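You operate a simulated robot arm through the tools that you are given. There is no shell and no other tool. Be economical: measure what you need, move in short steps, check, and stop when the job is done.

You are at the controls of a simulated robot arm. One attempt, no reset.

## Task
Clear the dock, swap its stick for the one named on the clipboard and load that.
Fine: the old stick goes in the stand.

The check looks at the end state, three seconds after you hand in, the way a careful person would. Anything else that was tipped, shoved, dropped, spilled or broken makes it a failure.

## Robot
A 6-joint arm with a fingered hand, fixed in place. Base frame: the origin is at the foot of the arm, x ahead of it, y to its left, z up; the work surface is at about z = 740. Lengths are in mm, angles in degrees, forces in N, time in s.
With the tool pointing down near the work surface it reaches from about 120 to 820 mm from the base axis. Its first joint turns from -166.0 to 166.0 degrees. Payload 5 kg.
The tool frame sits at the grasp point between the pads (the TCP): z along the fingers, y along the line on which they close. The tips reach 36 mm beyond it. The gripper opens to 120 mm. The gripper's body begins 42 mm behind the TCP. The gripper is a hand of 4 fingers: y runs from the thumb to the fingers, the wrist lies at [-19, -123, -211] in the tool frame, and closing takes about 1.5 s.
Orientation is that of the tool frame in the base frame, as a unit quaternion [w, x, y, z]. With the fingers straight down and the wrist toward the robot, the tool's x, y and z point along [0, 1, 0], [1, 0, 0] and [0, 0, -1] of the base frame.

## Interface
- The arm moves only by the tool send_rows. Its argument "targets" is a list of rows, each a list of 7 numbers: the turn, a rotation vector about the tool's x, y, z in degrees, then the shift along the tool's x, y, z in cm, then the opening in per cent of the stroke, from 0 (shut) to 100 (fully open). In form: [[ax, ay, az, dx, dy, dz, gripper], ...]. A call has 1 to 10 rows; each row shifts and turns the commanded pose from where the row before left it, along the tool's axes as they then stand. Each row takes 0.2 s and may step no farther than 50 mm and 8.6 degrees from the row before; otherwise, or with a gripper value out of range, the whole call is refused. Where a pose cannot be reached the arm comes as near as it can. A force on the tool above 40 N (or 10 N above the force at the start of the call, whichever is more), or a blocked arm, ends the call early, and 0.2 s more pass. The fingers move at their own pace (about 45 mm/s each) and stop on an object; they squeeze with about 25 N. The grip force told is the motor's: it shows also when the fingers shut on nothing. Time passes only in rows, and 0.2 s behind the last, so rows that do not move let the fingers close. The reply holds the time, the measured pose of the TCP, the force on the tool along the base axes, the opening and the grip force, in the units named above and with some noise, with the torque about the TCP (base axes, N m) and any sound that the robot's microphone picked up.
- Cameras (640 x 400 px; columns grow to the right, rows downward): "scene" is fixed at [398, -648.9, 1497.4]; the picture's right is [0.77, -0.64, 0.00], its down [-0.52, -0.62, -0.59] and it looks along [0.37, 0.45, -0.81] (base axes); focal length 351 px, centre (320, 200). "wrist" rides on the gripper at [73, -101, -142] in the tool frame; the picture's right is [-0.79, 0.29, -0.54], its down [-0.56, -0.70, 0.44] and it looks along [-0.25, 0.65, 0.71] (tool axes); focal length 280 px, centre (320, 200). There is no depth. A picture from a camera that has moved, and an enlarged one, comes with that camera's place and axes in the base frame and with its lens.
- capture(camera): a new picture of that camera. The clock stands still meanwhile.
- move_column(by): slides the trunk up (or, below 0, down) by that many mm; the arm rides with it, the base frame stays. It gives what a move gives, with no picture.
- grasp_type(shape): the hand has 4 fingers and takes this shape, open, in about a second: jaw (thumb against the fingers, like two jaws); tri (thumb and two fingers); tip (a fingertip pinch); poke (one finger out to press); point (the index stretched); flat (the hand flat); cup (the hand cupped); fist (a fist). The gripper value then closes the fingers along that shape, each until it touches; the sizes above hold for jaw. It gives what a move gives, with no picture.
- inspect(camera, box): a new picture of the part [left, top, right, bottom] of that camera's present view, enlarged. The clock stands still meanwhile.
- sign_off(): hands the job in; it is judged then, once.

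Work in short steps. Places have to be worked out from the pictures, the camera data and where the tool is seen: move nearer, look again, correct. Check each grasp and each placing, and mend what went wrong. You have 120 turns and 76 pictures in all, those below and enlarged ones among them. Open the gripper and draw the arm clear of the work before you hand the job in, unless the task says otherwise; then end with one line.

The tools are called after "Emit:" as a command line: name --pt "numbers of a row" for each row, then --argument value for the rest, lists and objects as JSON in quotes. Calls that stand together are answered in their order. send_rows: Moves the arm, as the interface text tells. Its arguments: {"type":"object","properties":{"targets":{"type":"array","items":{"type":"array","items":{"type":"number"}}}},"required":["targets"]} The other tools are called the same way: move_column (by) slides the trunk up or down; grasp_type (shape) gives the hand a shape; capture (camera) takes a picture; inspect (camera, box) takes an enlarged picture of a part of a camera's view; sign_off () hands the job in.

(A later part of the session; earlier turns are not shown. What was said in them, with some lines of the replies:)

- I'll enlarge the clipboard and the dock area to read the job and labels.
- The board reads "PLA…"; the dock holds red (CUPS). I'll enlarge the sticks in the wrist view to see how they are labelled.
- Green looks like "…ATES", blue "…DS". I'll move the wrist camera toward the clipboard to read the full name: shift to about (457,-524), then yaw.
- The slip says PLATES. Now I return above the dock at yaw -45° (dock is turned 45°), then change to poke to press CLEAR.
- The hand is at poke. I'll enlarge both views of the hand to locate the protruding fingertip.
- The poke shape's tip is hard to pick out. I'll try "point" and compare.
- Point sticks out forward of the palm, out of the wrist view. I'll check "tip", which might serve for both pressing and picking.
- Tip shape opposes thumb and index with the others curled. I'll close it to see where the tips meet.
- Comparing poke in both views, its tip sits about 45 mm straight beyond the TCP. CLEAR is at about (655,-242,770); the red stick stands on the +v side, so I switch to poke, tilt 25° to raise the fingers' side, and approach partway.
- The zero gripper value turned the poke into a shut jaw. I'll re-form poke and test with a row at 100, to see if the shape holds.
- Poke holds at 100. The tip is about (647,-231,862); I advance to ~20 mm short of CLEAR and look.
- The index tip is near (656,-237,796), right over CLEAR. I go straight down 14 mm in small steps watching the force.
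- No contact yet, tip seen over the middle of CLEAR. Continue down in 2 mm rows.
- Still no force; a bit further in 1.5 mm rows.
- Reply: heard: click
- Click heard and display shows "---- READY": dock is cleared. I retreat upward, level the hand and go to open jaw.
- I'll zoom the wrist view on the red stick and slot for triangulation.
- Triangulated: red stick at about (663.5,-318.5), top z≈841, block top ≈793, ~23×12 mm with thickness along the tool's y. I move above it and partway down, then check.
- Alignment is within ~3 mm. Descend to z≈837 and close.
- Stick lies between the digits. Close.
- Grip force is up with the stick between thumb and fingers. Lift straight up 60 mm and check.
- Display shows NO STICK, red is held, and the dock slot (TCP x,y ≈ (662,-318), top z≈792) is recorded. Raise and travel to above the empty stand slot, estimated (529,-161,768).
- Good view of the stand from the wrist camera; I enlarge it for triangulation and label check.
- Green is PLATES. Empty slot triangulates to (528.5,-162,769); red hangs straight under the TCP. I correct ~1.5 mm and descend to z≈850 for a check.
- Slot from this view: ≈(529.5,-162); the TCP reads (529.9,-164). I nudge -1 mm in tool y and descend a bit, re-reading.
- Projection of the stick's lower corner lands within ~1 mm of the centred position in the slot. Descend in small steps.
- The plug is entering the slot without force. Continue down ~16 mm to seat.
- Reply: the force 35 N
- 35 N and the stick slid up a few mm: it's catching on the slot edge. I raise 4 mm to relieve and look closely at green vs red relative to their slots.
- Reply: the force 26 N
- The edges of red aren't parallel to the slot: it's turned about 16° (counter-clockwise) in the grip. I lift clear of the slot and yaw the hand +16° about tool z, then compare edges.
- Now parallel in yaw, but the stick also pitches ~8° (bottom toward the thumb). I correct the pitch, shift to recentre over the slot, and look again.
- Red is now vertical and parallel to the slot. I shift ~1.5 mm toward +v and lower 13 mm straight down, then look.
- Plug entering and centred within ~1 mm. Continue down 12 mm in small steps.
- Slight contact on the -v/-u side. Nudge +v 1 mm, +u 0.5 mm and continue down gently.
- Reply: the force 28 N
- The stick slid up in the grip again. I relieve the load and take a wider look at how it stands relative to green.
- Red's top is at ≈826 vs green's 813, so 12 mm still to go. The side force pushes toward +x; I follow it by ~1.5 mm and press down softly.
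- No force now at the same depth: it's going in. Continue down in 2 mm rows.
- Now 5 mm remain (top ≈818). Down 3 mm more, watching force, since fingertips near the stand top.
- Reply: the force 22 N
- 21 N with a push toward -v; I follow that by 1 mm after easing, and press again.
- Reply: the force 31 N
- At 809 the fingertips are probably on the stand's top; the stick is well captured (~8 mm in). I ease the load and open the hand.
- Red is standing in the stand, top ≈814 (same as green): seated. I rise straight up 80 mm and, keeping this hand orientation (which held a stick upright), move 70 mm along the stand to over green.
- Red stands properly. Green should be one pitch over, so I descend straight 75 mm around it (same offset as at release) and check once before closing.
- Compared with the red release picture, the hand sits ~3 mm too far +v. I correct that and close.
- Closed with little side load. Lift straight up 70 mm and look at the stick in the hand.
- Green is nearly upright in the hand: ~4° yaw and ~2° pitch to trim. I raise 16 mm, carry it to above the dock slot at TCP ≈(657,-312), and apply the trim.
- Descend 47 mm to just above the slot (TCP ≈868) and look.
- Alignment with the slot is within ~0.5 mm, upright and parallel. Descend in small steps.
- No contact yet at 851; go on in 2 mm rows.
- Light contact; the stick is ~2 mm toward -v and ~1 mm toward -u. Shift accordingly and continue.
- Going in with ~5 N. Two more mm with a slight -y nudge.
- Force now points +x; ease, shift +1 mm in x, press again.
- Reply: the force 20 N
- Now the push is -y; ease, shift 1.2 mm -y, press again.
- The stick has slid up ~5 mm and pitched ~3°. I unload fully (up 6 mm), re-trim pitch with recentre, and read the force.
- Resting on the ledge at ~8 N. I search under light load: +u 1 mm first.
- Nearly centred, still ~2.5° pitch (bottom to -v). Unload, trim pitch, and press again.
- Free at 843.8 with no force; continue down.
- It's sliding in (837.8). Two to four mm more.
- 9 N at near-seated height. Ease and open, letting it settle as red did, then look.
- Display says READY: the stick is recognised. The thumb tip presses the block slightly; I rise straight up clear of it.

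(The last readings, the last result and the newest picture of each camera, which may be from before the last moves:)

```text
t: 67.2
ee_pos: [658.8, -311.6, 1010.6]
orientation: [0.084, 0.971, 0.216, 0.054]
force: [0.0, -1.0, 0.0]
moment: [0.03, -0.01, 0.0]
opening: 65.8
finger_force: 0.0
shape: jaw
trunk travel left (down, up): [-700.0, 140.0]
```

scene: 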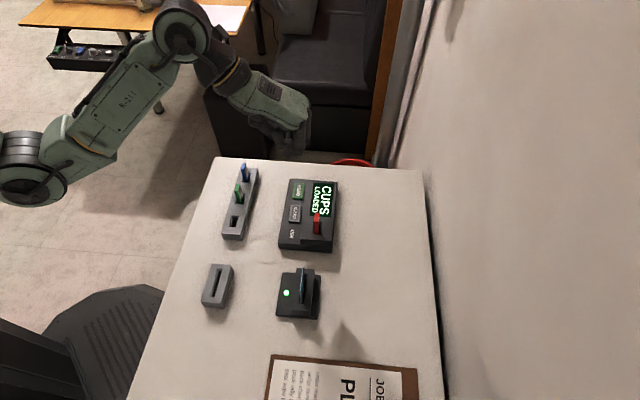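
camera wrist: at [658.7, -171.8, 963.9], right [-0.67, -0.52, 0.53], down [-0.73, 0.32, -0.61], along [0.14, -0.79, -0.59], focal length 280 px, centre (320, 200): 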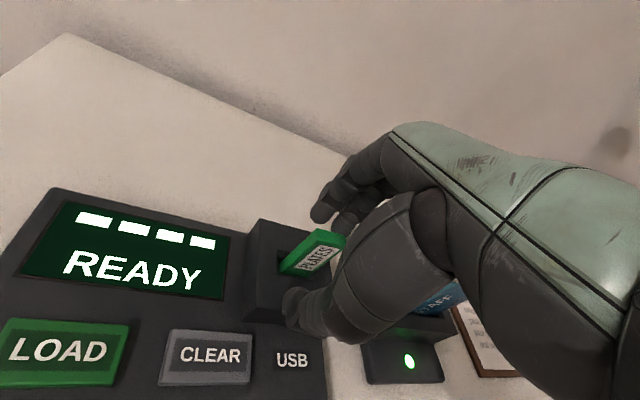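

Now level, yaw back to -45°, tilt -25° and form poke, reproducing the CLEAR press orientation.

Emit:
send_rows --pt "5.45 -1.98 0 0 0 0 100" --pt "5.45 -1.98 0 0 0 0 100" --pt "0 0 -6.73 0 0 0 100" --pt "0 0 -6.73 0 0 0 100" --pt "0 0 -6.73 0 0 0 100" --pt "-8.33 0 0 0 0 0 100" --pt "-8.33 0 0 0 0 0 100" --pt "-8.33 0 0 0 0 0 100" --pt "0 0 0 0 0 0 100"

Emit:
grasp_type --shape "poke"

```text
t: 69.2
ee_pos: [656.6, -312.9, 1012.0]
orientation: [0.199, 0.901, 0.376, 0.082]
force: [0.3, 0.4, -1.1]
moment: [-0.02, -0.02, -0.02]
opening: 119.7
finger_force: 0.0
shape: jaw
trunk travel left (down, up): [-700.0, 140.0]
```

```text
t: 70.1
ee_pos: [655.5, -313.5, 1011.8]
orientation: [0.199, 0.901, 0.376, 0.081]
force: [-0.2, 0.2, 0.1]
moment: [0.02, 0.05, 0.01]
opening: 0.1
finger_force: 0.0
shape: poke
trunk travel left (down, up): [-700.0, 140.0]
```

Orientation matches. Move over LOAD (TCP ≈(686.6,-172.7)) and down to z≈840, then one check picture.

Emit:
send_rows --pt "0 0 0 3.025 -1.76 -0.82 100" --pt "0 0 0 3.025 -1.76 -0.82 100" --pt "0 0 0 3.025 -1.76 -0.82 100" --pt "0 0 0 3.025 -1.76 -0.82 100" --pt "0 0 0 0 -1.8 3.87 100" --pt "0 0 0 0 -1.8 3.87 100" --pt "0 0 0 0 -1.8 3.87 100" --pt "0 0 0 0 -1.8 3.87 100" --pt "0 0 0 0 0 0 100"

Emit:
inspect --camera "wrist" --box '[200, 180, 360, 340]'

```text
t: 72.1
ee_pos: [684.3, -173.9, 839.4]
orientation: [0.199, 0.901, 0.376, 0.083]
force: [-0.1, 0.0, 0.0]
moment: [-0.01, 0.02, 0.01]
opening: 0.2
finger_force: 0.1
shape: poke
trunk travel left (down, up): [-700.0, 140.0]
```

```text
2.50 times, centred on (280, 260) of wrist
camera zoom: at [627.7, -15.0, 925.4], right [-0.53, -0.58, 0.61], down [-0.71, -0.08, -0.7], along [0.46, -0.81, -0.37], focal length 701 px, centre (420, 50)
```

zoom: 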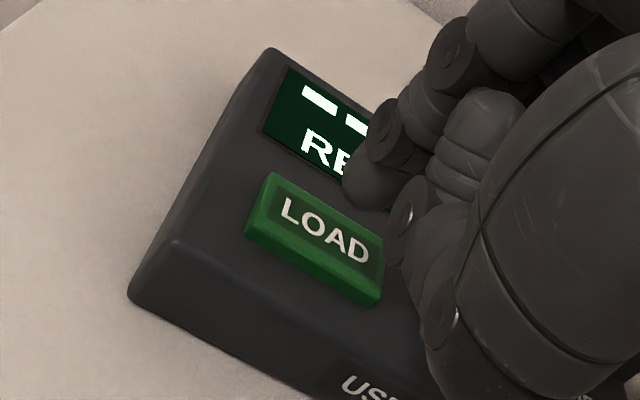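

LOAD appears under the tip just as CLEAR did at this height; repeat the same descent.

Emit:
send_rows --pt "0 0 0 0 -0.2 0.43 100" --pt "0 0 0 0 -0.15 0.32 100" --pt "0 0 0 0 -0.15 0.32 100" --pt "0 0 0 0 -0.15 0.32 100" --pt "0 0 0 0 -0.08 0.18 100" --pt "0 0 0 0 -0.08 0.18 100" --pt "0 0 0 0 -0.08 0.18 100" --pt "0 0 0 0 -0.08 0.18 100" --pt "0 0 0 0 -0.08 0.18 100"

Emit:
send_rows --pt "0 0 0 0 -0.06 0.14 100" --pt "0 0 0 0 -0.06 0.14 100" --pt "0 0 0 0 -0.06 0.14 100" --pt "0 0 0 0 -0.06 0.14 100"

```text
t: 74.1
ee_pos: [687.9, -174.0, 814.6]
orientation: [0.199, 0.901, 0.375, 0.082]
force: [-0.2, 0.1, -0.6]
moment: [-0.05, 0.0, -0.02]
opening: 0.2
finger_force: 0.0
shape: poke
trunk travel left (down, up): [-700.0, 140.0]
```

```text
t: 75.1
ee_pos: [685.9, -174.3, 809.6]
orientation: [0.199, 0.902, 0.375, 0.081]
force: [-0.6, 0.1, 0.7]
moment: [-0.02, 0.03, -0.01]
opening: 0.0
finger_force: 0.0
shape: poke
trunk travel left (down, up): [-700.0, 140.0]
```

Just above the button (809.6); continue until a click.

Emit:
send_rows --pt "0 0 0 0 -0.06 0.14 100" --pt "0 0 0 0 -0.06 0.14 100" --pt "0 0 0 0 -0.06 0.14 100"

```text
t: 75.9
ee_pos: [686.9, -172.9, 806.0]
orientation: [0.199, 0.902, 0.375, 0.083]
force: [-2.4, 0.9, 3.4]
moment: [-0.07, 0.1, -0.04]
opening: 0.0
finger_force: 0.0
shape: poke
trunk travel left (down, up): [-700.0, 140.0]
heard: click
```

Click heard. Retreat upward, level the hand, open it, and look at the scene.

Emit:
send_rows --pt "0 0 0 0 2.03 -4.35 100" --pt "0 0 0 0 2.03 -4.35 100" --pt "0 0 0 0 2.03 -4.35 100" --pt "0 0 0 0 2.03 -4.35 100" --pt "0 0 0 0 2.03 -4.35 100" --pt "8.33 0 0 0 0 0 100" --pt "8.33 0 0 0 0 0 100" --pt "8.33 0 0 0 0 0 100"

Emit:
grasp_type --shape "jaw"

Emit:
inspect --camera "scene" --box '[190, 120, 370, 330]'

```text
t: 77.7
ee_pos: [686.0, -174.3, 1045.0]
orientation: [-0.002, 0.923, 0.386, -0.001]
force: [-0.2, -0.6, -1.0]
moment: [0.03, 0.01, -0.01]
opening: 0.0
finger_force: 0.1
shape: poke
trunk travel left (down, up): [-700.0, 140.0]
```

```text
t: 78.6
ee_pos: [686.5, -173.4, 1046.5]
orientation: [0.0, 0.923, 0.384, 0.0]
force: [-0.3, -0.8, -0.4]
moment: [-0.02, -0.02, -0.02]
opening: 119.9
finger_force: 0.0
shape: jaw
trunk travel left (down, up): [-700.0, 140.0]
```

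```text
1.90 times, centred on (280, 225) of scene
camera zoom: at [398.0, -648.9, 1497.4], right [0.77, -0.64, 0.0], down [-0.52, -0.62, -0.59], along [0.37, 0.45, -0.81], focal length 668 px, centre (396, 152)
```

zoom: 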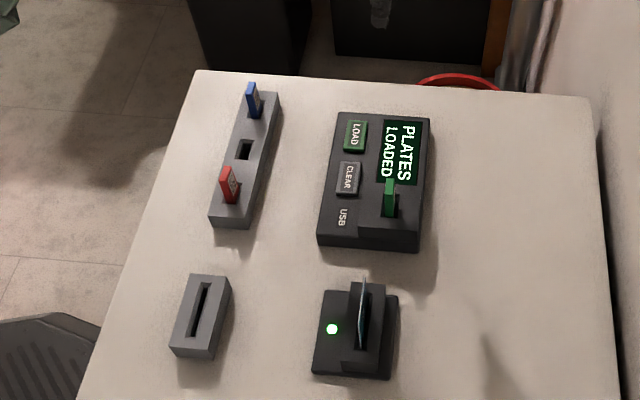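

PLATES LOADED is displayed. One close look to confirm red and green are fully seated.

Emit:
inspect --camera "scene" --box '[220, 155, 340, 245]'

```text
4.44 times, centred on (280, 200) of scene
camera zoom: at [398.0, -648.9, 1497.4], right [0.77, -0.64, 0.0], down [-0.52, -0.62, -0.59], along [0.37, 0.45, -0.81], focal length 1559 px, centre (498, 200)
```

zoom: 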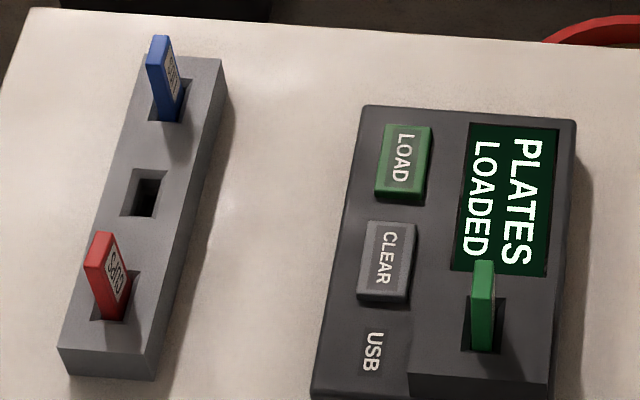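

Both sticks are seated upright, the display is right, and the arm is clear and open: handing in.

Emit:
sign_off

```text
The job is handed in.
```

The dock was cleared, the red CUPS stick is in the stand, and the green PLATES stick named on the clipboard is in the dock, which shows "PLATES LOADED".
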